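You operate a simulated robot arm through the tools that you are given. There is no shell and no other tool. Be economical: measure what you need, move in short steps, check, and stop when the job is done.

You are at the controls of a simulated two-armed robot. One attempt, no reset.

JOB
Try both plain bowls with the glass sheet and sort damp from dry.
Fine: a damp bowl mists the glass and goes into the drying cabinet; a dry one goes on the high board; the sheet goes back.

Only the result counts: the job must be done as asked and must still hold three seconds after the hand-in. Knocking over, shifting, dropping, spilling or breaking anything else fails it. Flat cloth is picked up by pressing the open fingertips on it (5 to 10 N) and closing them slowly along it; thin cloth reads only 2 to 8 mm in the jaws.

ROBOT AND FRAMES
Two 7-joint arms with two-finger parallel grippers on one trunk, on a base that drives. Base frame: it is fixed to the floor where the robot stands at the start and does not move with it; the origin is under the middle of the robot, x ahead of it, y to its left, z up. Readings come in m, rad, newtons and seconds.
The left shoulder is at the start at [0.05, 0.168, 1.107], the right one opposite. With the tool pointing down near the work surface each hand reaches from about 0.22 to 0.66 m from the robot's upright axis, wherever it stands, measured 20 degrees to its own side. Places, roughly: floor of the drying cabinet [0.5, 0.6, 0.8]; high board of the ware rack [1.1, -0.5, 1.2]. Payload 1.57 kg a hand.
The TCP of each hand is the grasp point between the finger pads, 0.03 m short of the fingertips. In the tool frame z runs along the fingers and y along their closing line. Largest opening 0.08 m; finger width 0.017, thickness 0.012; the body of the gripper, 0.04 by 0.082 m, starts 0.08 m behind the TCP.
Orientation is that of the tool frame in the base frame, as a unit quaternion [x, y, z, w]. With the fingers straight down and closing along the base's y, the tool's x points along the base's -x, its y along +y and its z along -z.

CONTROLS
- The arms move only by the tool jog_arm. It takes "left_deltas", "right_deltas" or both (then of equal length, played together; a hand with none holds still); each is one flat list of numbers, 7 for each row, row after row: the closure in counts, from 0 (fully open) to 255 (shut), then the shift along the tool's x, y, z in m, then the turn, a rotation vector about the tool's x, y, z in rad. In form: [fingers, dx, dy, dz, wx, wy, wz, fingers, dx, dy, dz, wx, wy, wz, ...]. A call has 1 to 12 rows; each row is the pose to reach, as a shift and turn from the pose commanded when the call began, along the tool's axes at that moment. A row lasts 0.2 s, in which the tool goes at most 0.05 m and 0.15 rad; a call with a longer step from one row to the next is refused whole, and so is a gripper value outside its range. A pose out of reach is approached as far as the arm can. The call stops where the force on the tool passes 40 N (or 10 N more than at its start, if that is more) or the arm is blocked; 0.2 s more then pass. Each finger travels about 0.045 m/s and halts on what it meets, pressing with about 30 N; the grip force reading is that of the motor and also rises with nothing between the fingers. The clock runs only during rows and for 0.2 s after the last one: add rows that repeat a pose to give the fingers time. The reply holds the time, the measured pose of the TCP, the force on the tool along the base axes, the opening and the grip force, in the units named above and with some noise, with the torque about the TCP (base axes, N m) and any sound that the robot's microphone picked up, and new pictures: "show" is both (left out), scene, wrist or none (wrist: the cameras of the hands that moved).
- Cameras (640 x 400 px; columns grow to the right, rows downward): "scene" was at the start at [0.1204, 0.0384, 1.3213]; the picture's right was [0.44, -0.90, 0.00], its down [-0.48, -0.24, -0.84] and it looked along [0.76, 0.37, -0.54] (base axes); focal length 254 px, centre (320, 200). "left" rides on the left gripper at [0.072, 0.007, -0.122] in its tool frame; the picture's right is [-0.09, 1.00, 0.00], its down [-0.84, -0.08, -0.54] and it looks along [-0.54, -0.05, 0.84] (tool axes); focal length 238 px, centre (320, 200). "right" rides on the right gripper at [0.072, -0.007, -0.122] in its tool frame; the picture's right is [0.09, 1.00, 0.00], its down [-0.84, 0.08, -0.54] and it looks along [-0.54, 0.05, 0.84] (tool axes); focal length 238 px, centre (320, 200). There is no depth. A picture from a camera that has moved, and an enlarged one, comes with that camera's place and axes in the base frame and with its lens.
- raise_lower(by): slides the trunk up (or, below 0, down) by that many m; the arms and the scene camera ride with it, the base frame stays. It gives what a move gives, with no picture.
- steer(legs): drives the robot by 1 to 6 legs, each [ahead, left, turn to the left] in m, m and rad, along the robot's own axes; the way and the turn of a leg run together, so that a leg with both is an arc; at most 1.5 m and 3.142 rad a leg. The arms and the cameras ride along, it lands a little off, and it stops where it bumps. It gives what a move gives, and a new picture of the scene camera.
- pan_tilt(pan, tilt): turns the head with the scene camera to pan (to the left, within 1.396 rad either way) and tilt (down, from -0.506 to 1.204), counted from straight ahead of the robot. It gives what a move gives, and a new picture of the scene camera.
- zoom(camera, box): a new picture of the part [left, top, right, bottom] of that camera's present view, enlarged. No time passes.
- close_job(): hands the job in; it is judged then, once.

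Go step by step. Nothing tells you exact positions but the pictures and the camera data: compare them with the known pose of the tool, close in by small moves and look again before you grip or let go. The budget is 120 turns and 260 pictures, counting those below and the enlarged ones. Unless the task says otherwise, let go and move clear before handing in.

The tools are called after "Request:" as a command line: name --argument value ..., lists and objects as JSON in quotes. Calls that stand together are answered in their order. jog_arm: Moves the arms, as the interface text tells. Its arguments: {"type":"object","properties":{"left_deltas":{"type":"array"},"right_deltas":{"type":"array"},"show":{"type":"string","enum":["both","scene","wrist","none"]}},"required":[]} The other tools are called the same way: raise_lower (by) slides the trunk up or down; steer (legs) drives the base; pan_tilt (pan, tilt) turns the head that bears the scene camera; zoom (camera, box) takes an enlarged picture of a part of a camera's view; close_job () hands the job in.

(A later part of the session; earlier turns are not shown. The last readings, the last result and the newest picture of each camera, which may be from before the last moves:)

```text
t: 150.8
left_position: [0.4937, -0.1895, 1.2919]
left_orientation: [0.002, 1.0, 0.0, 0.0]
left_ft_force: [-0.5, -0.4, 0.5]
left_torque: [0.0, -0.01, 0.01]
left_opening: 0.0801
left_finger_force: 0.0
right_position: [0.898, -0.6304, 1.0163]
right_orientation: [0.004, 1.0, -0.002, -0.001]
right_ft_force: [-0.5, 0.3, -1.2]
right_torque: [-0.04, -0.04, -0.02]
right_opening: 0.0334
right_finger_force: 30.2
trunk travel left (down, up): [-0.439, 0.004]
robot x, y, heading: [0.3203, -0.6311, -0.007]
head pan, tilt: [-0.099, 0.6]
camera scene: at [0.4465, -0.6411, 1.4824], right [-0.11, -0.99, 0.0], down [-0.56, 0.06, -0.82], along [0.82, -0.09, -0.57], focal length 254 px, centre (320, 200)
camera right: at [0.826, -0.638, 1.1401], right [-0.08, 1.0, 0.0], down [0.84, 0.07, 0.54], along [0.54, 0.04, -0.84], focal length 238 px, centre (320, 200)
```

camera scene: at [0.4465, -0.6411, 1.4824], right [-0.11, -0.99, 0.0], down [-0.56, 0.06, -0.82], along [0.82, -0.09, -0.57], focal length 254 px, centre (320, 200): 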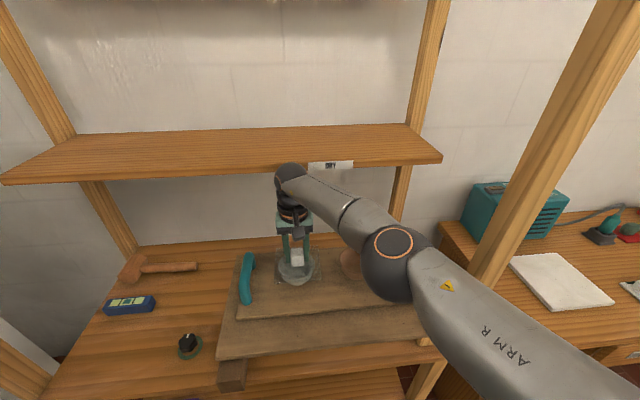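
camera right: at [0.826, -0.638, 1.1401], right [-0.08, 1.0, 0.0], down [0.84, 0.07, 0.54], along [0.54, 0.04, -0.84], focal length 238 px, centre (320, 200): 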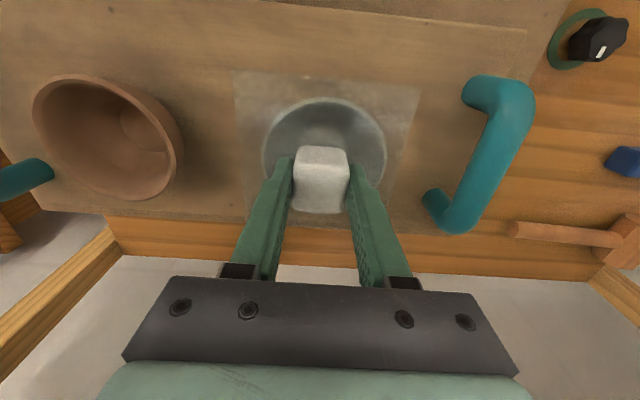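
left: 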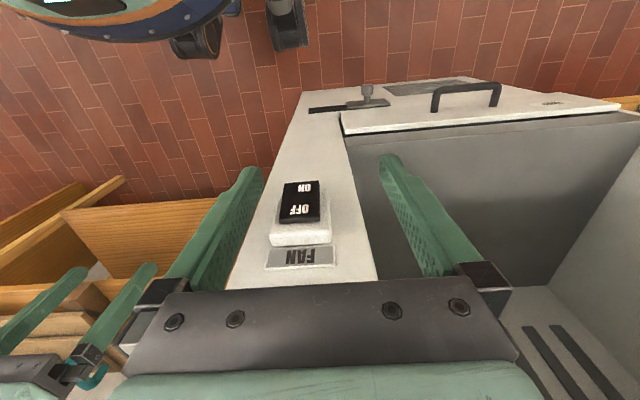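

The sheet is centred over the grey bowl. I lower to just above the rim and wait.

Request:
jog_arm --right_deltas '[200, 0, 0, 0.005, 0, 0, 0, 200, 0, 0, 0.01, 0, 0, 0, 200, 0, 0, 0.012, 0, 0, 0, 200, 0, 0, 0.012, 0, 0, 0, 200, 0, 0, 0.012, 0, 0, 0, 200, 0, 0, 0.012, 0, 0, 0, 200, 0, 0, 0.012, 0, 0, 0, 200, 0, 0, 0.012, 0, 0, 0, 200, 0, 0, 0.012, 0, 0, 0, 200, 0, 0, 0.012, 0, 0, 0, 200, 0, 0, 0.012, 0, 0, 0]' --show "wrist"

```text
t: 153.2
left_position: [0.4906, -0.1899, 1.293]
left_orientation: [0.002, 1.0, 0.0, 0.002]
left_ft_force: [-0.5, -0.7, 0.2]
left_torque: [0.04, 0.02, -0.01]
left_opening: 0.08
left_finger_force: 0.0
right_position: [0.8952, -0.6298, 1.013]
right_orientation: [0.005, 1.0, -0.002, 0.005]
right_ft_force: [3.3, -0.1, 36.6]
right_torque: [0.3, 0.14, 0.02]
right_opening: 0.0335
right_finger_force: 30.0
right hand out of reach, approached as far as the arm can: row 2, 3
trunk travel left (down, up): [-0.439, 0.004]
robot x, y, heading: [0.3204, -0.6329, -0.005]
head pan, tilt: [-0.099, 0.6]
camera right: at [0.8231, -0.6379, 1.1345], right [-0.08, 1.0, 0.0], down [0.83, 0.07, 0.55], along [0.55, 0.04, -0.83], focal length 238 px, centre (320, 200)
```

right: 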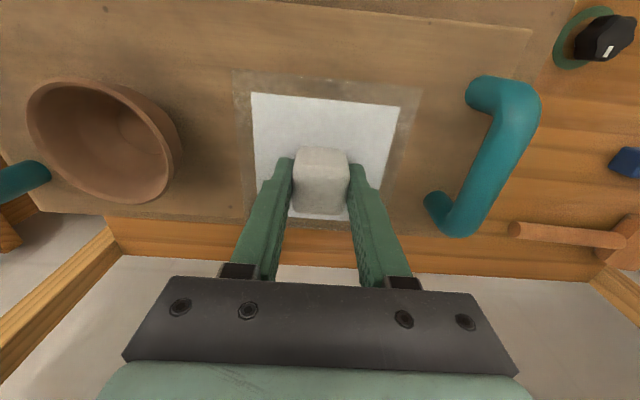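

The sheet touched the rim (36 N) and misted: the grey bowl is damp. I lift off at once.

Request:
jog_arm --right_deltas '[200, 0, 0, -0.02, 0, 0, 0, 200, 0, 0, -0.04, 0, 0, 0, 200, 0, 0, -0.06, 0, 0, 0, 200, 0, 0, -0.06, 0, 0, 0]'

```text
t: 154.2
left_position: [0.4932, -0.189, 1.2922]
left_orientation: [0.002, 1.0, 0.0, 0.0]
left_ft_force: [-0.7, 0.8, -0.3]
left_torque: [-0.01, -0.01, 0.02]
left_opening: 0.0797
left_finger_force: 0.1
right_position: [0.8977, -0.6303, 1.0647]
right_orientation: [0.004, 1.0, -0.002, -0.003]
right_ft_force: [0.1, 0.1, -1.1]
right_torque: [0.02, -0.02, 0.0]
right_opening: 0.0334
right_finger_force: 30.0
right hand out of reach, approached as far as the arm can: row 2
trunk travel left (down, up): [-0.439, 0.004]
robot x, y, heading: [0.3208, -0.6303, -0.008]
head pan, tilt: [-0.099, 0.6]
camera scene: at [0.4465, -0.6411, 1.4823], right [-0.11, -0.99, 0.0], down [-0.56, 0.06, -0.82], along [0.82, -0.09, -0.57], focal length 254 px, centre (320, 200)
camera right: at [0.8264, -0.6368, 1.1872], right [-0.08, 1.0, 0.0], down [0.84, 0.07, 0.54], along [0.54, 0.04, -0.84], focal length 238 px, centre (320, 200)
```

scene: 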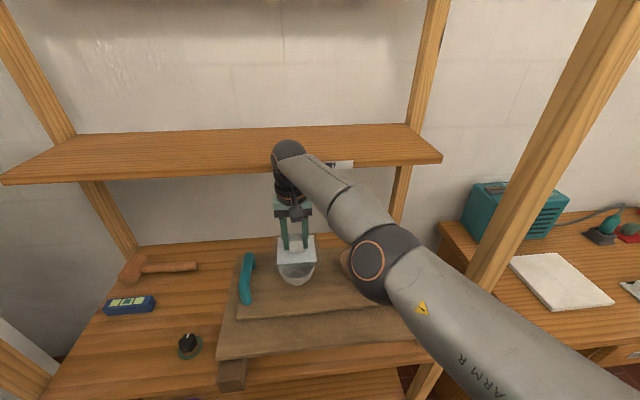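
right: 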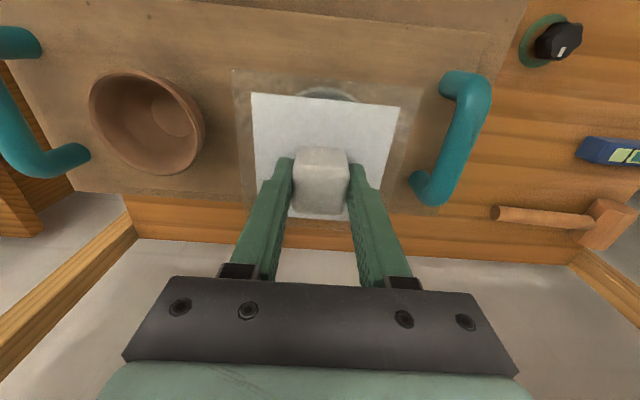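

Mist remains visible. To reach the brown bowl with the elbow away from the right post, I pivot the base to the right by 0.3 rad while the mist fades.

Request:
steer --legs '[[0.0, 0, -0.3], [0.027, 0.0, 0]]'

Request:
jog_arm --right_deltas '[200, 0, 0, 0, 0, 0, 0]' --show "wrist"

```text
t: 156.0
left_position: [0.6395, -0.2665, 1.2921]
left_orientation: [0.149, 0.989, 0.0, 0.0]
left_ft_force: [0.5, 0.7, 0.2]
left_torque: [-0.02, 0.03, 0.02]
left_opening: 0.0801
left_finger_force: 0.0
right_position: [0.8981, -0.8059, 1.0645]
right_orientation: [0.15, 0.989, -0.002, -0.003]
right_ft_force: [0.8, -0.2, -1.8]
right_torque: [-0.01, 0.02, -0.01]
right_opening: 0.0332
right_finger_force: 29.6
trunk travel left (down, up): [-0.439, 0.004]
robot x, y, heading: [0.3457, -0.6414, -0.309]
head pan, tilt: [-0.099, 0.6]
camera scene: at [0.4647, -0.686, 1.4823], right [-0.39, -0.92, 0.0], down [-0.52, 0.22, -0.82], along [0.76, -0.32, -0.57], focal length 254 px, centre (320, 200)
```

scene: 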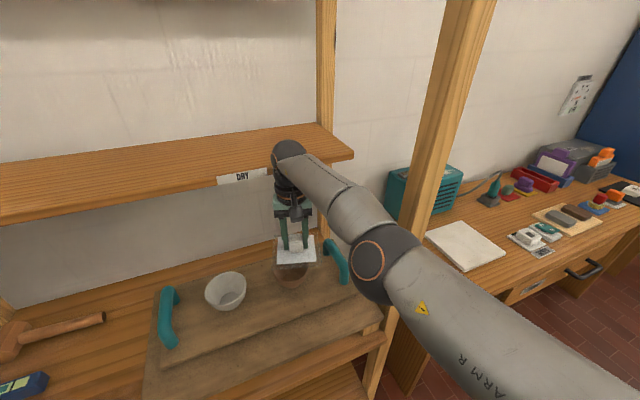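

```text
t: 156.4
left_position: [0.6391, -0.2675, 1.2927]
left_orientation: [0.149, 0.989, -0.001, 0.0]
left_ft_force: [-0.1, 0.0, -0.4]
left_torque: [0.0, -0.02, 0.01]
left_opening: 0.08
left_finger_force: 0.1
right_position: [0.8973, -0.8056, 1.0649]
right_orientation: [0.149, 0.989, -0.002, -0.002]
right_ft_force: [0.5, 0.5, -1.3]
right_torque: [0.01, -0.02, 0.03]
right_opening: 0.0334
right_finger_force: 29.6
trunk travel left (down, up): [-0.439, 0.004]
robot x, y, heading: [0.3393, -0.641, -0.302]
head pan, tilt: [-0.099, 0.6]
camera right: at [0.8286, -0.7911, 1.1871], right [0.21, 0.98, 0.0], down [0.82, -0.17, 0.54], along [0.53, -0.11, -0.84], focal length 238 px, centre (320, 200)
```

right: 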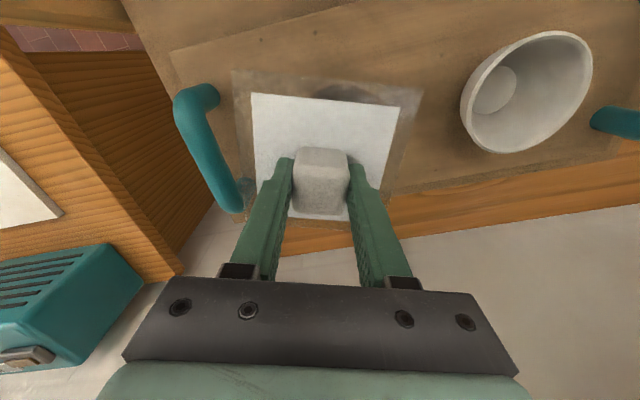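

The hand is over the brown bowl; the mist still shows. I wait for it to clear.

Request:
jog_arm --right_deltas '[200, 0, 0, 0, 0, 0, 0, 200, 0, 0, 0, 0, 0, 0, 200, 0, 0, 0, 0, 0, 0, 200, 0, 0, 0, 0, 0, 0, 200, 0, 0, 0, 0, 0, 0, 200, 0, 0, 0, 0, 0, 0, 200, 0, 0, 0, 0, 0, 0, 200, 0, 0, 0, 0, 0, 0, 200, 0, 0, 0, 0, 0, 0, 200, 0, 0, 0, 0, 0, 0, 200, 0, 0, 0, 0, 0, 0, 200, 0, 0, 0, 0, 0, 0]' --show "none"

Request:
jog_arm --right_deltas '[200, 0, 0, 0, 0, 0, 0, 200, 0, 0, 0, 0, 0, 0, 200, 0, 0, 0, 0, 0, 0, 200, 0, 0, 0, 0, 0, 0, 200, 0, 0, 0, 0, 0, 0, 200, 0, 0, 0, 0, 0, 0, 200, 0, 0, 0, 0, 0, 0, 200, 0, 0, 0, 0, 0, 0, 200, 0, 0, 0, 0, 0, 0, 200, 0, 0, 0, 0, 0, 0, 200, 0, 0, 0, 0, 0, 0, 200, 0, 0, 0, 0, 0, 0]' --show "none"

Request:
jog_arm --right_deltas '[200, 0, 0, 0, 0, 0, 0, 200, 0, 0, 0, 0, 0, 0, 200, 0, 0, 0, 0, 0, 0, 200, 0, 0, 0, 0, 0, 0, 200, 0, 0, 0, 0, 0, 0, 200, 0, 0, 0, 0, 0, 0, 200, 0, 0, 0, 0, 0, 0, 200, 0, 0, 0, 0, 0, 0, 200, 0, 0, 0, 0, 0, 0, 200, 0, 0, 0, 0, 0, 0, 200, 0, 0, 0, 0, 0, 0, 200, 0, 0, 0, 0, 0, 0]' --show "wrist"

```text
t: 159.0
left_position: [0.6387, -0.2671, 1.2915]
left_orientation: [0.148, 0.989, 0.0, 0.001]
left_ft_force: [0.4, 0.0, 0.4]
left_torque: [-0.02, -0.02, 0.0]
left_opening: 0.0801
left_finger_force: 0.1
right_position: [0.897, -0.8044, 1.0636]
right_orientation: [0.151, 0.989, -0.002, -0.002]
right_ft_force: [0.0, 0.6, -1.5]
right_torque: [0.02, 0.01, -0.01]
right_opening: 0.0338
right_finger_force: 29.8
trunk travel left (down, up): [-0.439, 0.004]
robot x, y, heading: [0.3404, -0.6413, -0.304]
head pan, tilt: [-0.099, 0.6]
```

```text
t: 161.6
left_position: [0.6384, -0.2669, 1.2919]
left_orientation: [0.148, 0.989, 0.0, 0.0]
left_ft_force: [-0.3, 0.3, 0.7]
left_torque: [0.01, 0.01, -0.01]
left_opening: 0.0799
left_finger_force: 0.1
right_position: [0.8985, -0.8046, 1.0645]
right_orientation: [0.151, 0.989, -0.002, -0.002]
right_ft_force: [0.2, 0.1, -1.5]
right_torque: [-0.03, -0.01, -0.03]
right_opening: 0.0335
right_finger_force: 30.1
trunk travel left (down, up): [-0.439, 0.004]
robot x, y, heading: [0.3419, -0.6383, -0.302]
head pan, tilt: [-0.099, 0.6]
```

```text
t: 164.2
left_position: [0.6391, -0.2672, 1.2923]
left_orientation: [0.148, 0.989, -0.001, 0.0]
left_ft_force: [-0.7, 0.1, 0.4]
left_torque: [0.0, 0.04, 0.0]
left_opening: 0.0799
left_finger_force: 0.1
right_position: [0.8977, -0.8051, 1.0642]
right_orientation: [0.15, 0.989, -0.002, -0.002]
right_ft_force: [-0.3, -0.3, -1.9]
right_torque: [-0.04, 0.0, 0.01]
right_opening: 0.0333
right_finger_force: 30.3
trunk travel left (down, up): [-0.439, 0.004]
robot x, y, heading: [0.3457, -0.642, -0.299]
head pan, tilt: [-0.099, 0.6]
camera right: at [0.8287, -0.7911, 1.1873], right [0.21, 0.98, 0.0], down [0.82, -0.17, 0.54], along [0.53, -0.11, -0.84], focal length 238 px, centre (320, 200)
```

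right: 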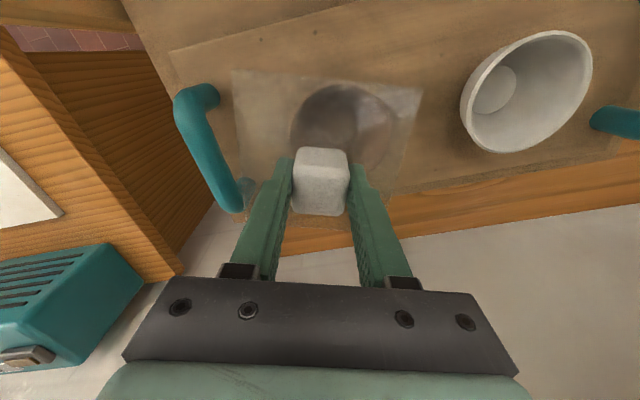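

The glass is clear again. I centre it on the brown bowl and lower to just above the rim.

Request:
jog_arm --right_deltas '[200, 0.008, 0.02, 0.01, 0, 0, 0, 200, 0.008, 0.02, 0.03, 0, 0, 0, 200, 0.008, 0.02, 0.043, 0, 0, 0, 200, 0.008, 0.02, 0.043, 0, 0, 0, 200, 0.008, 0.02, 0.043, 0, 0, 0, 200, 0.008, 0.02, 0.043, 0, 0, 0]' --show "wrist"

```text
t: 165.6
left_position: [0.6383, -0.2678, 1.2914]
left_orientation: [0.148, 0.989, 0.0, 0.0]
left_ft_force: [-0.5, 0.4, 0.0]
left_torque: [0.0, 0.0, 0.05]
left_opening: 0.0803
left_finger_force: 0.0
right_position: [0.8938, -0.7841, 1.0218]
right_orientation: [0.151, 0.989, 0.0, 0.0]
right_ft_force: [-0.4, 0.4, -1.9]
right_torque: [0.02, 0.02, -0.01]
right_opening: 0.0333
right_finger_force: 30.5
trunk travel left (down, up): [-0.439, 0.004]
robot x, y, heading: [0.3425, -0.6371, -0.303]
head pan, tilt: [-0.099, 0.6]
camera right: at [0.8252, -0.7701, 1.1448], right [0.21, 0.98, 0.0], down [0.82, -0.17, 0.54], along [0.53, -0.11, -0.84], focal length 238 px, centre (320, 200)
```

right: 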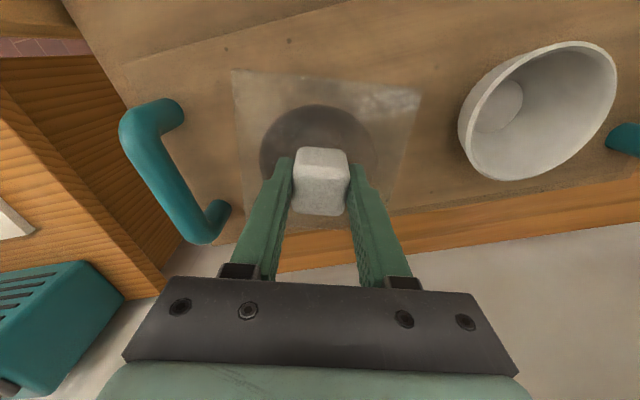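

Centred. I lower in small steps and hold.

Request:
jog_arm --right_deltas '[200, 0, 0, 0.002, 0, 0, 0, 200, 0, 0, 0.004, 0, 0, 0, 200, 0, 0, 0.004, 0, 0, 0, 200, 0, 0, 0.004, 0, 0, 0, 200, 0, 0, 0.004, 0, 0, 0, 200, 0, 0, 0.004, 0, 0, 0]' --show "none"

Request:
jog_arm --right_deltas '[200, 0, 0, 0.002, 0, 0, 0, 200, 0, 0, 0.003, 0, 0, 0, 200, 0, 0, 0.003, 0, 0, 0, 200, 0, 0, 0.003, 0, 0, 0, 200, 0, 0, 0.003, 0, 0, 0, 200, 0, 0, 0.003, 0, 0, 0]' --show "wrist"

```text
t: 167.0
left_position: [0.6391, -0.267, 1.2922]
left_orientation: [0.149, 0.989, -0.001, 0.002]
left_ft_force: [-1.2, -0.4, 0.6]
left_torque: [0.02, -0.03, 0.01]
left_opening: 0.0801
left_finger_force: 0.1
right_position: [0.8955, -0.7835, 1.0191]
right_orientation: [0.15, 0.989, 0.0, -0.002]
right_ft_force: [-0.4, 0.0, -1.2]
right_torque: [-0.01, 0.0, 0.01]
right_opening: 0.0334
right_finger_force: 30.4
trunk travel left (down, up): [-0.439, 0.004]
robot x, y, heading: [0.344, -0.6379, -0.301]
head pan, tilt: [-0.099, 0.6]
```

```text
t: 168.4
left_position: [0.6387, -0.2662, 1.2911]
left_orientation: [0.149, 0.989, 0.0, 0.001]
left_ft_force: [0.2, -0.9, -0.3]
left_torque: [-0.02, 0.0, 0.0]
left_opening: 0.0802
left_finger_force: 0.1
right_position: [0.8951, -0.7836, 1.0136]
right_orientation: [0.15, 0.989, -0.001, -0.001]
right_ft_force: [-0.2, 0.6, -1.1]
right_torque: [0.02, -0.02, 0.0]
right_opening: 0.0333
right_finger_force: 30.1
trunk travel left (down, up): [-0.439, 0.004]
robot x, y, heading: [0.3439, -0.6323, -0.3]
head pan, tilt: [-0.099, 0.6]
camera right: at [0.8248, -0.77, 1.137], right [0.21, 0.98, 0.0], down [0.82, -0.17, 0.54], along [0.53, -0.11, -0.84], focal length 238 px, centre (320, 200)
```

right: 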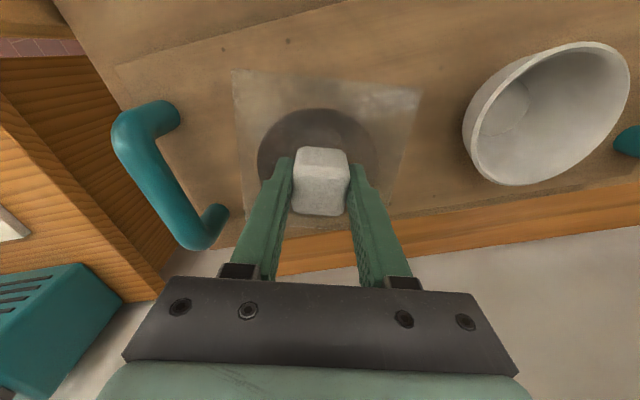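

No mist and no contact yet; a bit lower.

Request:
jog_arm --right_deltas '[200, 0, 0, 0.002, 0, 0, 0, 200, 0, 0, 0.003, 0, 0, 0, 200, 0, 0, 0.003, 0, 0, 0]' --show "none"

Request:
jog_arm --right_deltas '[200, 0, 0, 0.002, 0, 0, 0, 200, 0, 0, 0.002, 0, 0, 0]' --show "none"

```text
t: 169.2
left_position: [0.6381, -0.2673, 1.2919]
left_orientation: [0.149, 0.989, 0.0, 0.0]
left_ft_force: [-0.8, 0.5, -0.3]
left_torque: [-0.01, -0.04, 0.01]
left_opening: 0.08
left_finger_force: 0.1
right_position: [0.8938, -0.7842, 1.0127]
right_orientation: [0.15, 0.989, -0.001, 0.001]
right_ft_force: [0.2, 0.2, 4.7]
right_torque: [-0.06, -0.3, 0.01]
right_opening: 0.0333
right_finger_force: 29.9
trunk travel left (down, up): [-0.439, 0.004]
robot x, y, heading: [0.3443, -0.6326, -0.304]
head pan, tilt: [-0.099, 0.6]
```

```text
t: 169.8
left_position: [0.636, -0.2674, 1.2914]
left_orientation: [0.149, 0.989, -0.001, 0.002]
left_ft_force: [0.5, 0.0, -0.3]
left_torque: [-0.02, -0.01, -0.03]
left_opening: 0.0799
left_finger_force: 0.0
right_position: [0.8944, -0.7845, 1.0128]
right_orientation: [0.15, 0.989, -0.001, 0.002]
right_ft_force: [5.0, 1.0, 22.4]
right_torque: [-0.05, -0.62, 0.03]
right_opening: 0.0337
right_finger_force: 30.0
trunk travel left (down, up): [-0.439, 0.004]
robot x, y, heading: [0.3455, -0.6369, -0.3]
head pan, tilt: [-0.099, 0.6]
```

In contact with the brown rim (22 N). I ease off slightly, hold and look.

Request:
jog_arm --right_deltas '[200, 0, 0, -0.002, 0, 0, 0, 200, 0, 0, -0.003, 0, 0, 0, 200, 0, 0, -0.003, 0, 0, 0, 200, 0, 0, -0.003, 0, 0, 0, 200, 0, 0, -0.003, 0, 0, 0, 200, 0, 0, -0.003, 0, 0, 0, 200, 0, 0, -0.003, 0, 0, 0, 200, 0, 0, -0.003, 0, 0, 0, 200, 0, 0, -0.003, 0, 0, 0, 200, 0, 0, -0.003, 0, 0, 0]' --show "wrist"

Request:
jog_arm --right_deltas '[200, 0, 0, -0.02, 0, 0, 0, 200, 0, 0, -0.04, 0, 0, 0, 200, 0, 0, -0.055, 0, 0, 0]'

```text
t: 172.0
left_position: [0.6385, -0.2659, 1.2924]
left_orientation: [0.149, 0.989, 0.0, 0.0]
left_ft_force: [-0.5, 0.4, -0.1]
left_torque: [-0.02, 0.0, 0.01]
left_opening: 0.0802
left_finger_force: 0.1
right_position: [0.8922, -0.7855, 1.0134]
right_orientation: [0.151, 0.989, -0.001, 0.001]
right_ft_force: [4.0, -2.0, 17.1]
right_torque: [-0.09, -0.48, 0.03]
right_opening: 0.0334
right_finger_force: 29.7
trunk travel left (down, up): [-0.439, 0.004]
robot x, y, heading: [0.3421, -0.6362, -0.307]
head pan, tilt: [-0.099, 0.6]
camera right: at [0.8237, -0.7699, 1.1353], right [0.21, 0.98, 0.0], down [0.82, -0.17, 0.54], along [0.53, -0.11, -0.84], focal length 238 px, centre (320, 200)
```

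right: 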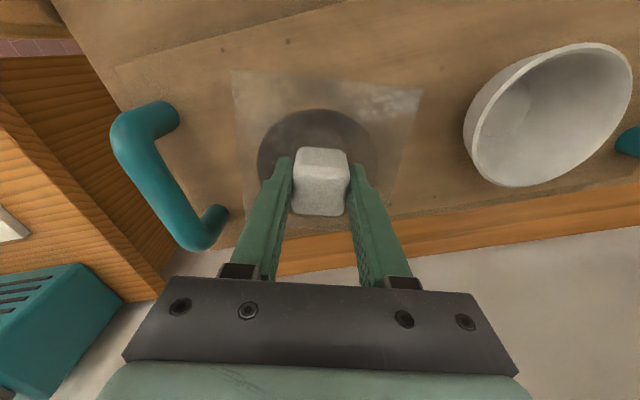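

```text
t: 172.8
left_position: [0.6384, -0.2661, 1.291]
left_orientation: [0.149, 0.989, 0.0, 0.001]
left_ft_force: [-1.0, -0.1, 0.4]
left_torque: [-0.03, 0.05, 0.01]
left_opening: 0.0799
left_finger_force: 0.1
right_position: [0.8945, -0.7833, 1.0683]
right_orientation: [0.15, 0.989, -0.001, -0.003]
right_ft_force: [0.3, 0.3, -2.1]
right_torque: [-0.01, -0.01, -0.06]
right_opening: 0.0334
right_finger_force: 29.5
trunk travel left (down, up): [-0.439, 0.004]
robot x, y, heading: [0.3416, -0.638, -0.306]
head pan, tilt: [-0.099, 0.6]
camera scene: at [0.4635, -0.6855, 1.4823], right [-0.39, -0.92, 0.0], down [-0.52, 0.22, -0.83], along [0.76, -0.32, -0.56], focal length 254 px, centre (320, 200)
camera right: at [0.8259, -0.7684, 1.1907], right [0.21, 0.98, 0.0], down [0.83, -0.17, 0.54], along [0.53, -0.11, -0.84], focal length 238 px, centre (320, 200)
```

scene: 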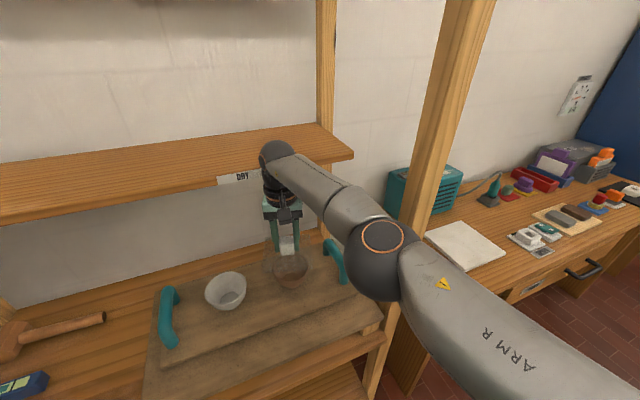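
right: 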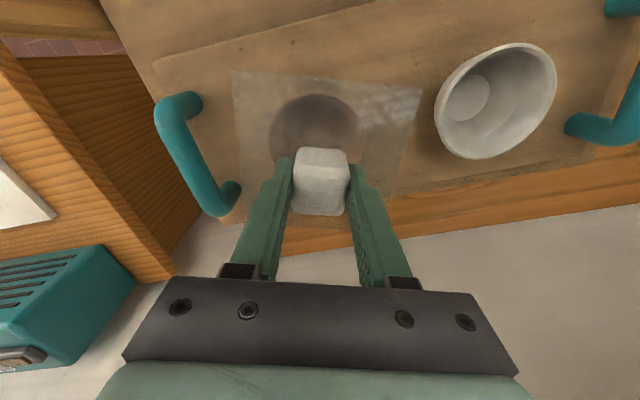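

No mist: brown is dry, grey is damp. Now I return the sheet to its place, retracing the earlier base pose.

Request:
jog_arm --right_deltas '[200, 0, 0, -0.02, 0, 0, 0, 200, 0, 0, -0.04, 0, 0, 0, 200, 0, 0, -0.05, 0, 0, 0]' --show "none"

Request:
steer --legs '[[-0.12, 0, 0], [0, 0, 0.71], [0.08, 0.15, 0]]'

```text
t: 173.6
left_position: [0.6386, -0.2664, 1.2915]
left_orientation: [0.148, 0.989, 0.0, -0.001]
left_ft_force: [0.8, 0.2, 0.4]
left_torque: [-0.01, 0.0, -0.01]
left_opening: 0.0799
left_finger_force: 0.1
right_position: [0.8936, -0.784, 1.1079]
right_orientation: [0.15, 0.989, -0.002, -0.002]
right_ft_force: [-0.7, 0.0, -1.3]
right_torque: [0.01, 0.01, -0.02]
right_opening: 0.0334
right_finger_force: 29.7
right hand out of reach, approached as far as the arm can: row 2, 3
trunk travel left (down, up): [-0.439, 0.004]
robot x, y, heading: [0.3447, -0.6383, -0.307]
head pan, tilt: [-0.099, 0.6]
```

```text
t: 178.3
left_position: [0.231, 0.038, 1.292]
left_orientation: [-0.2, 0.98, 0.0, 0.0]
left_ft_force: [0.0, -0.2, -0.1]
left_torque: [0.01, 0.0, 0.05]
left_opening: 0.0802
left_finger_force: 0.0
right_position: [0.7585, -0.1918, 1.1076]
right_orientation: [-0.199, 0.98, -0.001, -0.001]
right_ft_force: [0.3, 0.7, -2.0]
right_torque: [0.0, 0.01, -0.01]
right_opening: 0.0333
right_finger_force: 29.4
trunk travel left (down, up): [-0.439, 0.004]
robot x, y, heading: [0.2472, -0.4316, 0.4]
head pan, tilt: [-0.099, 0.6]
camera scene: at [0.3676, -0.3941, 1.4824], right [0.3, -0.95, 0.0], down [-0.54, -0.17, -0.82], along [0.79, 0.25, -0.57], focal length 254 px, centre (320, 200)
```

scene: 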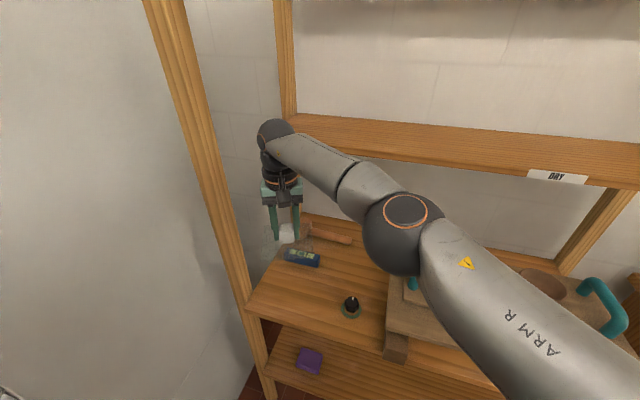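

I nudge the base the last 4 cm and square the hand.

Request:
steer --legs '[[0.031, 0.0225, 0]]'

Request:
jog_arm --right_deltas '[200, 0, 0, 0.02, 0, 0, 0.1, 200, 0, 0, 0.04, 0, 0, 0.2, 200, 0, 0, 0.06, 0, 0, 0.3, 200, 0, 0, 0.08, 0, 0, 0.404, 200, 0, 0, 0.1, 0, 0, 0.404, 200, 0, 0, 0.12, 0, 0, 0.404, 200, 0, 0, 0.14, 0, 0, 0.404, 200, 0, 0, 0.14, 0, 0, 0.404]'

```text
t: 179.2
left_position: [0.2503, 0.0715, 1.2913]
left_orientation: [-0.2, 0.98, 0.0, 0.0]
left_ft_force: [0.8, 0.8, -0.6]
left_torque: [-0.06, 0.03, 0.01]
left_opening: 0.0799
left_finger_force: 0.0
right_position: [0.7771, -0.1578, 1.1073]
right_orientation: [-0.199, 0.98, -0.002, -0.002]
right_ft_force: [-0.3, 0.2, -2.2]
right_torque: [-0.06, 0.01, 0.0]
right_opening: 0.0335
right_finger_force: 29.7
trunk travel left (down, up): [-0.439, 0.004]
robot x, y, heading: [0.2636, -0.4018, 0.401]
head pan, tilt: [-0.099, 0.6]
camera scene: at [0.3871, -0.3608, 1.4823], right [0.3, -0.95, 0.0], down [-0.54, -0.17, -0.82], along [0.79, 0.24, -0.57], focal length 254 px, centre (320, 200)
```

scene: 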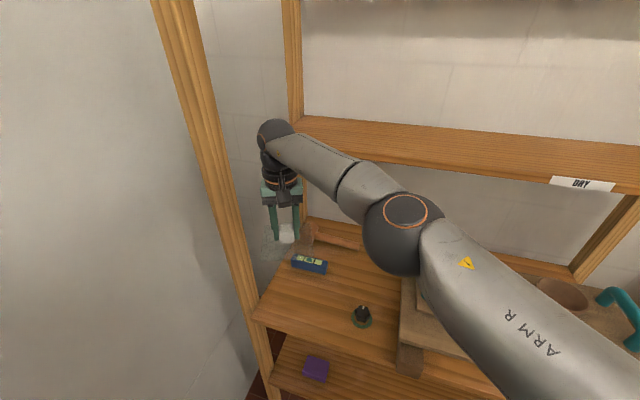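

```text
t: 180.9
left_position: [0.2498, 0.0698, 1.2916]
left_orientation: [-0.201, 0.98, 0.0, 0.001]
left_ft_force: [-1.4, -0.6, 0.2]
left_torque: [-0.01, 0.01, 0.01]
left_opening: 0.08
left_finger_force: 0.1
right_position: [0.7739, -0.1643, 0.9674]
right_orientation: [0.001, 1.0, -0.003, 0.0]
right_ft_force: [-0.1, 0.5, -1.4]
right_torque: [0.03, 0.0, -0.01]
right_opening: 0.0334
right_finger_force: 29.9
right hand out of reach, approached as far as the arm can: row 7, 8
trunk travel left (down, up): [-0.439, 0.004]
robot x, y, heading: [0.2647, -0.4026, 0.403]
head pan, tilt: [-0.099, 0.6]
camera scene: at [0.3862, -0.3619, 1.4824], right [0.3, -0.95, 0.0], down [-0.54, -0.17, -0.83], along [0.79, 0.25, -0.56], focal length 254 px, centre (320, 200)
camera right: at [0.7033, -0.171, 1.0894], right [-0.09, 1.0, 0.0], down [0.84, 0.08, 0.54], along [0.54, 0.04, -0.84], focal length 238 px, centre (320, 200)
```

scene: 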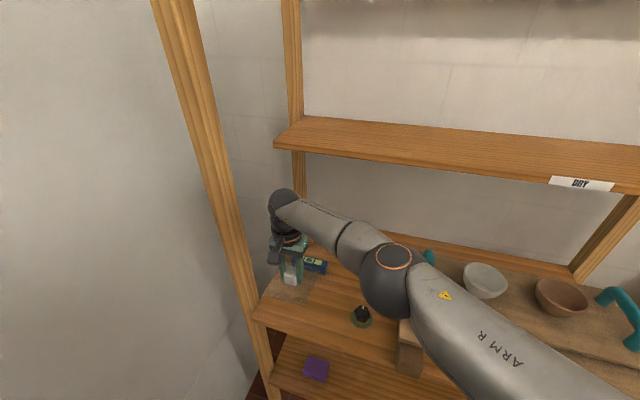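
right: 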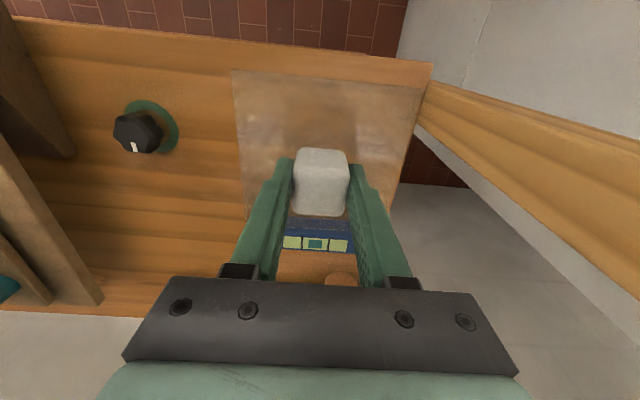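

Now lower with the trunk and trim position.

Request:
raise_lower --by -0.085

Request:
jog_arm --right_deltas '[200, -0.005, 0.006, 0, 0, 0, 0, 200, -0.005, 0.006, 0, 0, 0, 0]' --show "wrist"

```text
t: 182.2
left_position: [0.2508, 0.071, 1.2069]
left_orientation: [-0.2, 0.98, 0.0, 0.001]
left_ft_force: [0.5, 0.2, 0.7]
left_torque: [-0.02, -0.02, 0.01]
left_opening: 0.0797
left_finger_force: 0.1
right_position: [0.7733, -0.1644, 0.8819]
right_orientation: [0.001, 1.0, -0.003, -0.001]
right_ft_force: [-0.4, 0.2, -1.4]
right_torque: [-0.01, 0.0, 0.0]
right_opening: 0.0336
right_finger_force: 30.6
trunk travel left (down, up): [-0.354, 0.089]
robot x, y, heading: [0.2654, -0.4044, 0.399]
head pan, tilt: [-0.099, 0.6]
```

```text
t: 182.8
left_position: [0.2505, 0.0701, 1.2076]
left_orientation: [-0.2, 0.98, 0.001, 0.001]
left_ft_force: [0.2, -0.3, -0.3]
left_torque: [0.01, -0.02, 0.0]
left_opening: 0.0799
left_finger_force: 0.0
right_position: [0.773, -0.1646, 0.8827]
right_orientation: [0.001, 1.0, -0.002, 0.0]
right_ft_force: [-0.8, 0.6, -0.5]
right_torque: [0.04, 0.0, 0.0]
right_opening: 0.0334
right_finger_force: 30.3
right hand out of reach, approached as far as the arm can: row 1, 2
trunk travel left (down, up): [-0.354, 0.089]
robot x, y, heading: [0.2651, -0.4039, 0.406]
head pan, tilt: [-0.099, 0.6]
camera right: at [0.7035, -0.1711, 1.0046], right [-0.09, 1.0, 0.0], down [0.84, 0.08, 0.54], along [0.54, 0.04, -0.84], focal length 238 px, centre (320, 200)
```

right: 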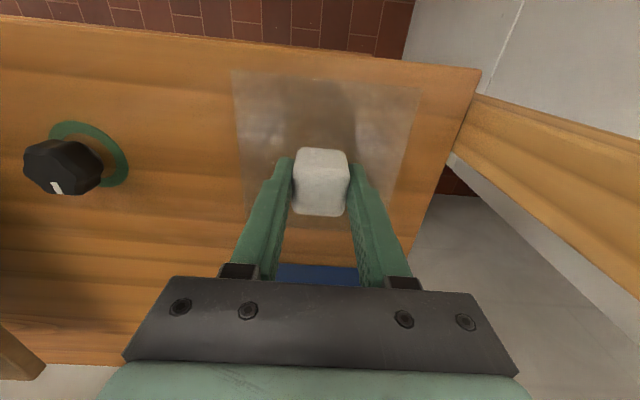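

A tiny base nudge to correct 6 mm.

Request:
steer --legs '[[0.0075, 0.0035, 0]]'

Request:
raise_lower --by -0.015

```text
t: 183.5
left_position: [0.2553, 0.0777, 1.2071]
left_orientation: [-0.201, 0.98, 0.0, 0.0]
left_ft_force: [-0.3, -0.7, 0.1]
left_torque: [-0.01, 0.01, 0.01]
left_opening: 0.0801
left_finger_force: 0.0
right_position: [0.7797, -0.157, 0.8816]
right_orientation: [0.0, 1.0, -0.002, -0.001]
right_ft_force: [0.3, -0.2, -0.4]
right_torque: [0.0, 0.01, 0.01]
right_opening: 0.0332
right_finger_force: 29.8
trunk travel left (down, up): [-0.354, 0.089]
robot x, y, heading: [0.2714, -0.3973, 0.4]
head pan, tilt: [-0.099, 0.6]
camera scene: at [0.3922, -0.3556, 1.3973], right [0.3, -0.95, 0.0], down [-0.54, -0.17, -0.82], along [0.79, 0.25, -0.57], focal length 254 px, centre (320, 200)
```

scene: 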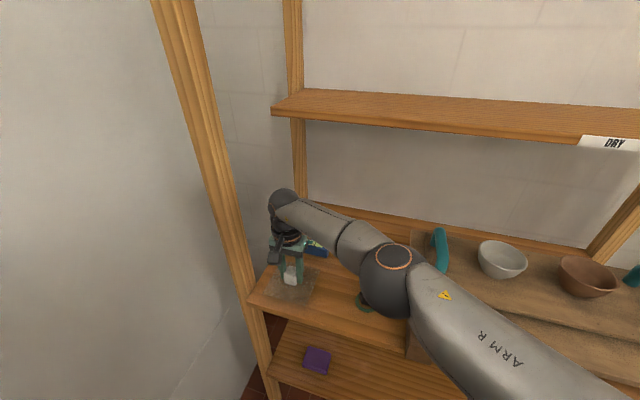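

```text
t: 184.1
left_position: [0.2553, 0.0769, 1.1919]
left_orientation: [-0.2, 0.98, 0.0, 0.001]
left_ft_force: [-0.2, -0.2, -0.1]
left_torque: [0.02, 0.02, 0.02]
left_opening: 0.0801
left_finger_force: 0.0
right_position: [0.78, -0.1581, 0.8665]
right_orientation: [0.001, 1.0, -0.002, -0.001]
right_ft_force: [-0.8, 0.3, -1.2]
right_torque: [0.01, -0.04, 0.01]
right_opening: 0.0335
right_finger_force: 30.1
trunk travel left (down, up): [-0.339, 0.104]
robot x, y, heading: [0.2718, -0.3981, 0.403]
head pan, tilt: [-0.099, 0.6]
```

Position matches home within 1–2 mm; lower 3–4 mm to contact, then release.

Request:
raise_lower --by -0.004

Request:
jog_arm --right_deltas '[200, 0, 0, 0, 0, 0, 0]' --show "wrist"

```text
t: 184.7
left_position: [0.2541, 0.0771, 1.1868]
left_orientation: [-0.201, 0.98, -0.001, 0.002]
left_ft_force: [0.0, 0.5, -0.3]
left_torque: [-0.03, -0.02, 0.02]
left_opening: 0.0799
left_finger_force: 0.1
right_position: [0.7791, -0.1582, 0.8625]
right_orientation: [0.001, 1.0, -0.002, 0.0]
right_ft_force: [0.9, 0.4, -1.6]
right_torque: [0.01, 0.0, 0.03]
right_opening: 0.0335
right_finger_force: 29.9
trunk travel left (down, up): [-0.335, 0.108]
robot x, y, heading: [0.2716, -0.3952, 0.401]
head pan, tilt: [-0.099, 0.6]
```

```text
t: 185.1
left_position: [0.2543, 0.0773, 1.1884]
left_orientation: [-0.201, 0.98, 0.001, 0.0]
left_ft_force: [1.2, -0.8, 0.0]
left_torque: [0.0, 0.0, -0.04]
left_opening: 0.0799
left_finger_force: 0.0
right_position: [0.7793, -0.1583, 0.863]
right_orientation: [0.0, 1.0, -0.002, -0.001]
right_ft_force: [0.4, 0.9, -2.6]
right_torque: [-0.03, 0.01, 0.0]
right_opening: 0.0333
right_finger_force: 29.7
trunk travel left (down, up): [-0.335, 0.108]
robot x, y, heading: [0.2722, -0.3961, 0.41]
head pan, tilt: [-0.099, 0.6]
camera right: at [0.7089, -0.1651, 0.9856], right [-0.09, 1.0, 0.0], down [0.84, 0.08, 0.54], along [0.54, 0.04, -0.84], focal length 238 px, centre (320, 200)
```

right: 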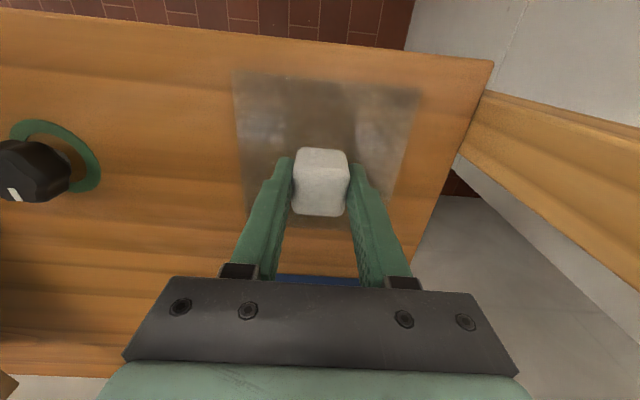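

Request:
raise_lower --by -0.002

Request:
raise_lower --by -0.002

```text
t: 185.6
left_position: [0.2562, 0.0777, 1.1856]
left_orientation: [-0.201, 0.98, 0.0, 0.0]
left_ft_force: [0.8, 0.8, -0.7]
left_torque: [0.06, 0.0, 0.05]
left_opening: 0.08
left_finger_force: 0.1
right_position: [0.778, -0.1581, 0.8607]
right_orientation: [0.0, 1.0, -0.003, -0.001]
right_ft_force: [-0.4, 0.7, -1.7]
right_torque: [-0.02, -0.01, -0.01]
right_opening: 0.0333
right_finger_force: 30.5
trunk travel left (down, up): [-0.333, 0.11]
robot x, y, heading: [0.2694, -0.3953, 0.4]
head pan, tilt: [-0.099, 0.6]
```

```text
t: 186.1
left_position: [0.2552, 0.0769, 1.1846]
left_orientation: [-0.201, 0.98, 0.0, 0.001]
left_ft_force: [-0.4, -0.8, -0.2]
left_torque: [0.02, -0.02, -0.02]
left_opening: 0.0803
left_finger_force: 0.1
right_position: [0.7788, -0.1585, 0.8599]
right_orientation: [0.0, 1.0, -0.001, 0.0]
right_ft_force: [-0.4, 0.3, 7.9]
right_torque: [-0.1, -0.54, -0.03]
right_opening: 0.0336
right_finger_force: 29.8
trunk travel left (down, up): [-0.331, 0.112]
robot x, y, heading: [0.2695, -0.3972, 0.401]
head pan, tilt: [-0.099, 0.6]
```

The sheet is now resting on the shelf (7.9 N). I open slowly to about 0.055 and lift with the trunk.

Request:
jog_arm --right_deltas '[150, 0, 0, 0, 0, 0, 0, 130, 0, 0, 0, 0, 0, 0, 110, 0, 0, 0, 0, 0, 0, 90, 0, 0, 0, 0, 0, 0, 80, 0, 0, 0, 0, 0, 0, 75, 0, 0, 0, 0, 0, 0]' --show "wrist"

Request:
raise_lower --by 0.1

Request:
jog_arm --right_deltas '[75, 0, 0, 0, 0, 0, -0.1, 75, 0, 0, -0.01, 0, 0, -0.2, 75, 0, 0, -0.03, 0, 0, -0.3, 75, 0, 0, -0.05, 0, 0, -0.4, 75, 0, 0, -0.08, 0, 0, -0.4]'

```text
t: 187.5
left_position: [0.2563, 0.0774, 1.1826]
left_orientation: [-0.199, 0.98, 0.0, 0.001]
left_ft_force: [-0.9, 0.1, -0.8]
left_torque: [0.01, -0.01, 0.02]
left_opening: 0.08
left_finger_force: 0.1
right_position: [0.7792, -0.1585, 0.8592]
right_orientation: [0.001, 1.0, -0.003, -0.001]
right_ft_force: [0.6, 0.4, -0.3]
right_torque: [0.0, 0.02, -0.01]
right_opening: 0.0566
right_finger_force: 0.1
trunk travel left (down, up): [-0.331, 0.112]
robot x, y, heading: [0.2678, -0.3953, 0.405]
head pan, tilt: [-0.099, 0.6]
camera right: at [0.7089, -0.1651, 0.9817], right [-0.09, 1.0, 0.0], down [0.84, 0.08, 0.54], along [0.54, 0.04, -0.84], focal length 238 px, centre (320, 200)
```

right: 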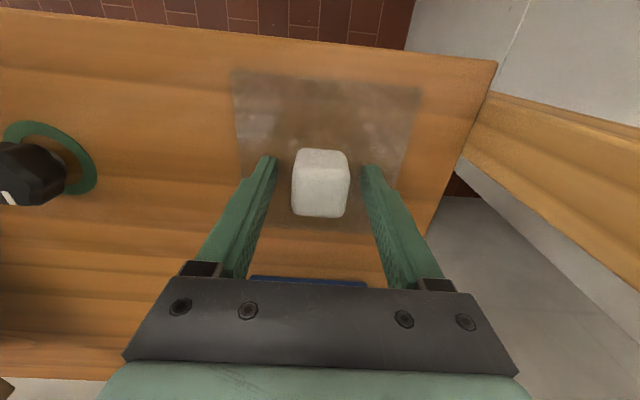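

```text
t: 188.8
left_position: [0.2554, 0.0763, 1.283]
left_orientation: [-0.2, 0.98, 0.0, 0.001]
left_ft_force: [-0.6, 0.2, 0.4]
left_torque: [-0.01, -0.01, 0.02]
left_opening: 0.0801
left_finger_force: 0.1
right_position: [0.7797, -0.1583, 0.96]
right_orientation: [0.001, 1.0, -0.002, -0.001]
right_ft_force: [0.1, 0.6, 0.1]
right_torque: [-0.01, 0.03, 0.01]
right_opening: 0.0565
right_finger_force: 0.0
trunk travel left (down, up): [-0.431, 0.012]
robot x, y, heading: [0.2721, -0.3992, 0.399]
head pan, tilt: [-0.099, 0.6]
```

```text
t: 190.0
left_position: [0.2549, 0.0772, 1.2841]
left_orientation: [-0.2, 0.98, -0.001, 0.0]
left_ft_force: [0.0, 0.2, 0.3]
left_torque: [-0.03, 0.01, 0.01]
left_opening: 0.0799
left_finger_force: 0.0
right_position: [0.7797, -0.1577, 1.0394]
right_orientation: [-0.198, 0.98, -0.002, -0.002]
right_ft_force: [0.0, 0.1, -1.0]
right_torque: [-0.02, 0.02, 0.0]
right_opening: 0.0565
right_finger_force: 0.0
trunk travel left (down, up): [-0.431, 0.012]
robot x, y, heading: [0.269, -0.394, 0.398]
head pan, tilt: [-0.099, 0.6]
camera scene: at [0.3914, -0.3562, 1.4744], right [0.3, -0.95, 0.0], down [-0.54, -0.17, -0.83], along [0.79, 0.25, -0.56], focal length 254 px, centre (320, 200)
camera right: at [0.7169, -0.193, 1.1622], right [-0.47, 0.88, 0.0], down [0.74, 0.4, 0.54], along [0.48, 0.25, -0.84], focal length 238 px, centre (320, 200)
```

scene: 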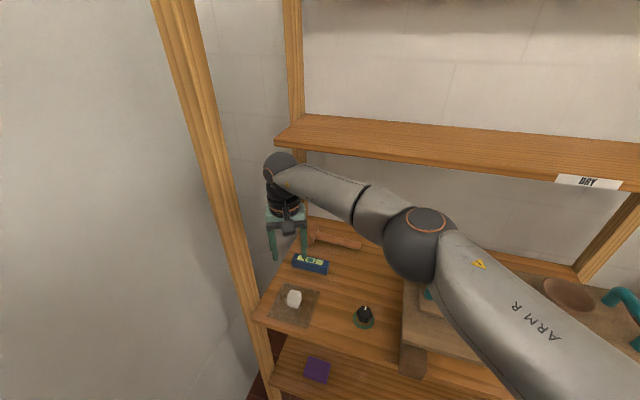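
right: 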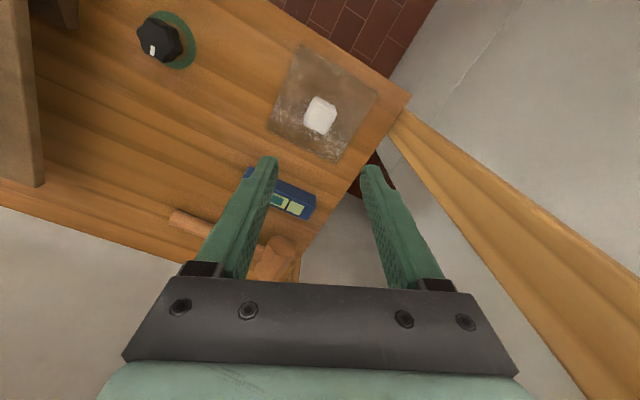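

The sheet is back in place. Next I back off, square the base, and turn the right hand 90° so its fingers close along x, to grip the bowl's near wall.

Request:
steer --legs '[[-0.15, 0, 0], [0, 0, -0.4], [0, -0.1, 0]]'

Request:
jog_arm --right_deltas '[75, 0.02, 0, -0.03, 0, 0, 0.14, 75, 0.04, 0, -0.06, 0, 0, 0.28, 75, 0.06, 0, -0.08, 0, 0, 0.42, 75, 0.08, 0, -0.08, 0, 0, 0.56, 75, 0.08, 0, -0.08, 0, 0, 0.7, 75, 0.08, 0, -0.08, 0, 0, 0.84, 75, 0.08, 0, -0.08, 0, 0, 0.98, 75, 0.08, 0, -0.08, 0, 0, 1.12, 75, 0.08, 0, -0.08, 0, 0, 1.26, 75, 0.08, 0, -0.08, 0, 0, 1.4, 75, 0.08, 0, -0.08, 0, 0, 1.54, 75, 0.08, 0, -0.08, 0, 0, 1.57]'

```text
t: 193.7
left_position: [0.2981, -0.1135, 1.283]
left_orientation: [-0.005, 1.0, 0.0, 0.0]
left_ft_force: [-0.4, -1.6, -0.7]
left_torque: [0.0, -0.01, 0.0]
left_opening: 0.0799
left_finger_force: 0.1
right_position: [0.6916, -0.5303, 1.0393]
right_orientation: [-0.003, 1.0, -0.002, -0.003]
right_ft_force: [-0.4, -0.5, 0.2]
right_torque: [-0.02, 0.03, 0.0]
right_opening: 0.0565
right_finger_force: 0.0
trunk travel left (down, up): [-0.431, 0.012]
robot x, y, heading: [0.1327, -0.5531, 0.008]
head pan, tilt: [-0.099, 0.6]
camera scene: at [0.2585, -0.5643, 1.4744], right [-0.09, -1.0, 0.0], down [-0.56, 0.05, -0.83], along [0.82, -0.07, -0.56], focal length 254 px, centre (320, 200)
```

scene: 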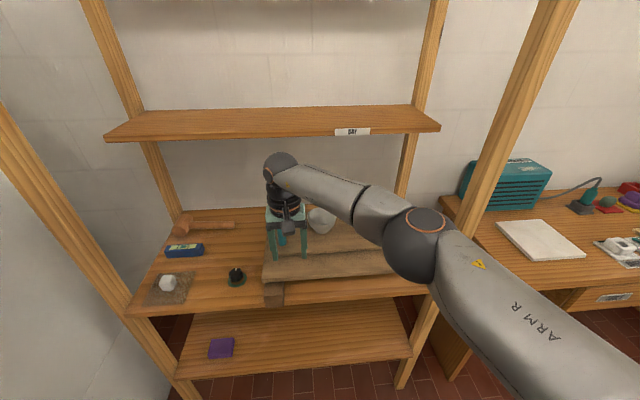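

```text
t: 196.3
left_position: [0.2982, -0.1121, 1.285]
left_orientation: [-0.006, 1.0, 0.0, 0.001]
left_ft_force: [0.1, 0.2, -0.9]
left_torque: [0.01, -0.02, 0.04]
left_opening: 0.0799
left_finger_force: 0.0
right_position: [0.6123, -0.5308, 1.1189]
right_orientation: [0.706, 0.708, -0.003, 0.0]
right_ft_force: [-0.1, 0.0, 0.0]
right_torque: [-0.01, 0.0, 0.03]
right_opening: 0.0565
right_finger_force: 0.0
trunk travel left (down, up): [-0.431, 0.012]
robot x, y, heading: [0.1328, -0.5542, 0.009]
head pan, tilt: [-0.099, 0.6]
camera scene: at [0.2585, -0.5639, 1.4744], right [-0.09, -1.0, 0.0], down [-0.56, 0.05, -0.83], along [0.82, -0.07, -0.56], focal length 254 px, centre (320, 200)
camera right: at [0.6073, -0.459, 1.2416], right [1.0, 0.1, 0.0], down [0.08, -0.83, 0.54], along [0.05, -0.54, -0.84], focal length 238 px, centre (320, 200)
```

scene: 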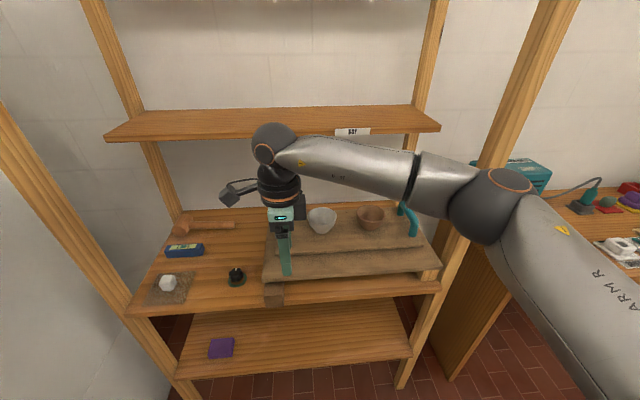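
right: 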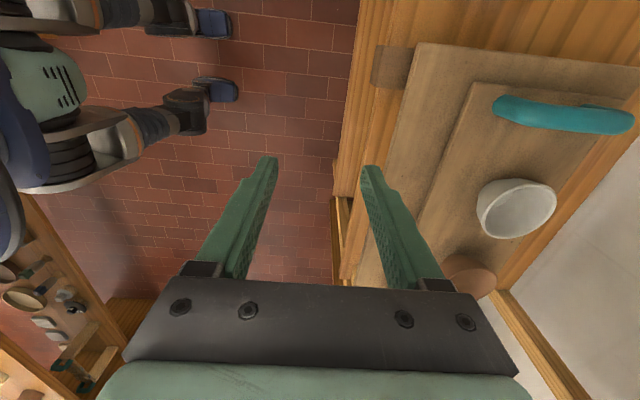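

That orientation is reachable. Now I tilt the fingers forward by 0.5 rad so they follow the bowl's near wall.

Request:
jog_arm --right_deltas '[75, 0, 0, 0, -0.13, 0, 0, 75, 0, 0, 0, -0.26, 0, 0, 75, 0, 0, 0, -0.39, 0, 0, 75, 0, 0, 0, -0.5, 0, 0]'

```text
t: 197.3
left_position: [0.2979, -0.1112, 1.2843]
left_orientation: [-0.005, 1.0, -0.001, 0.001]
left_ft_force: [-1.1, -0.1, -0.1]
left_torque: [0.01, 0.03, 0.05]
left_opening: 0.08
left_finger_force: 0.1
right_position: [0.6126, -0.5289, 1.1184]
right_orientation: [0.684, 0.687, 0.174, 0.175]
right_ft_force: [0.6, 0.4, 0.0]
right_torque: [0.03, -0.04, 0.03]
right_opening: 0.0565
right_finger_force: 0.1
trunk travel left (down, up): [-0.431, 0.012]
robot x, y, heading: [0.1325, -0.5529, 0.009]
head pan, tilt: [-0.099, 0.6]
camera scene: at [0.2584, -0.5638, 1.4744], right [-0.09, -1.0, 0.0], down [-0.56, 0.05, -0.83], along [0.82, -0.07, -0.56], focal length 254 px, centre (320, 200)
camera right: at [0.5492, -0.4592, 1.2234], right [0.87, 0.1, 0.48], down [-0.19, -0.84, 0.52], along [0.45, -0.54, -0.71], focal length 238 px, centre (320, 200)
```

scene: 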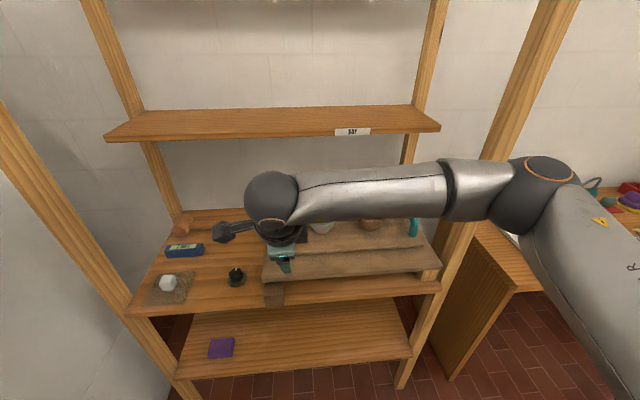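
right: 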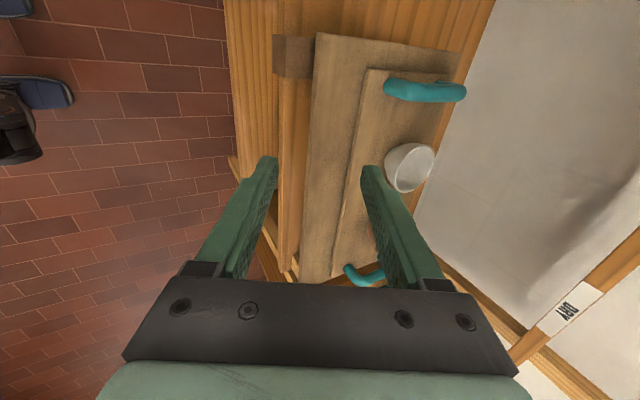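

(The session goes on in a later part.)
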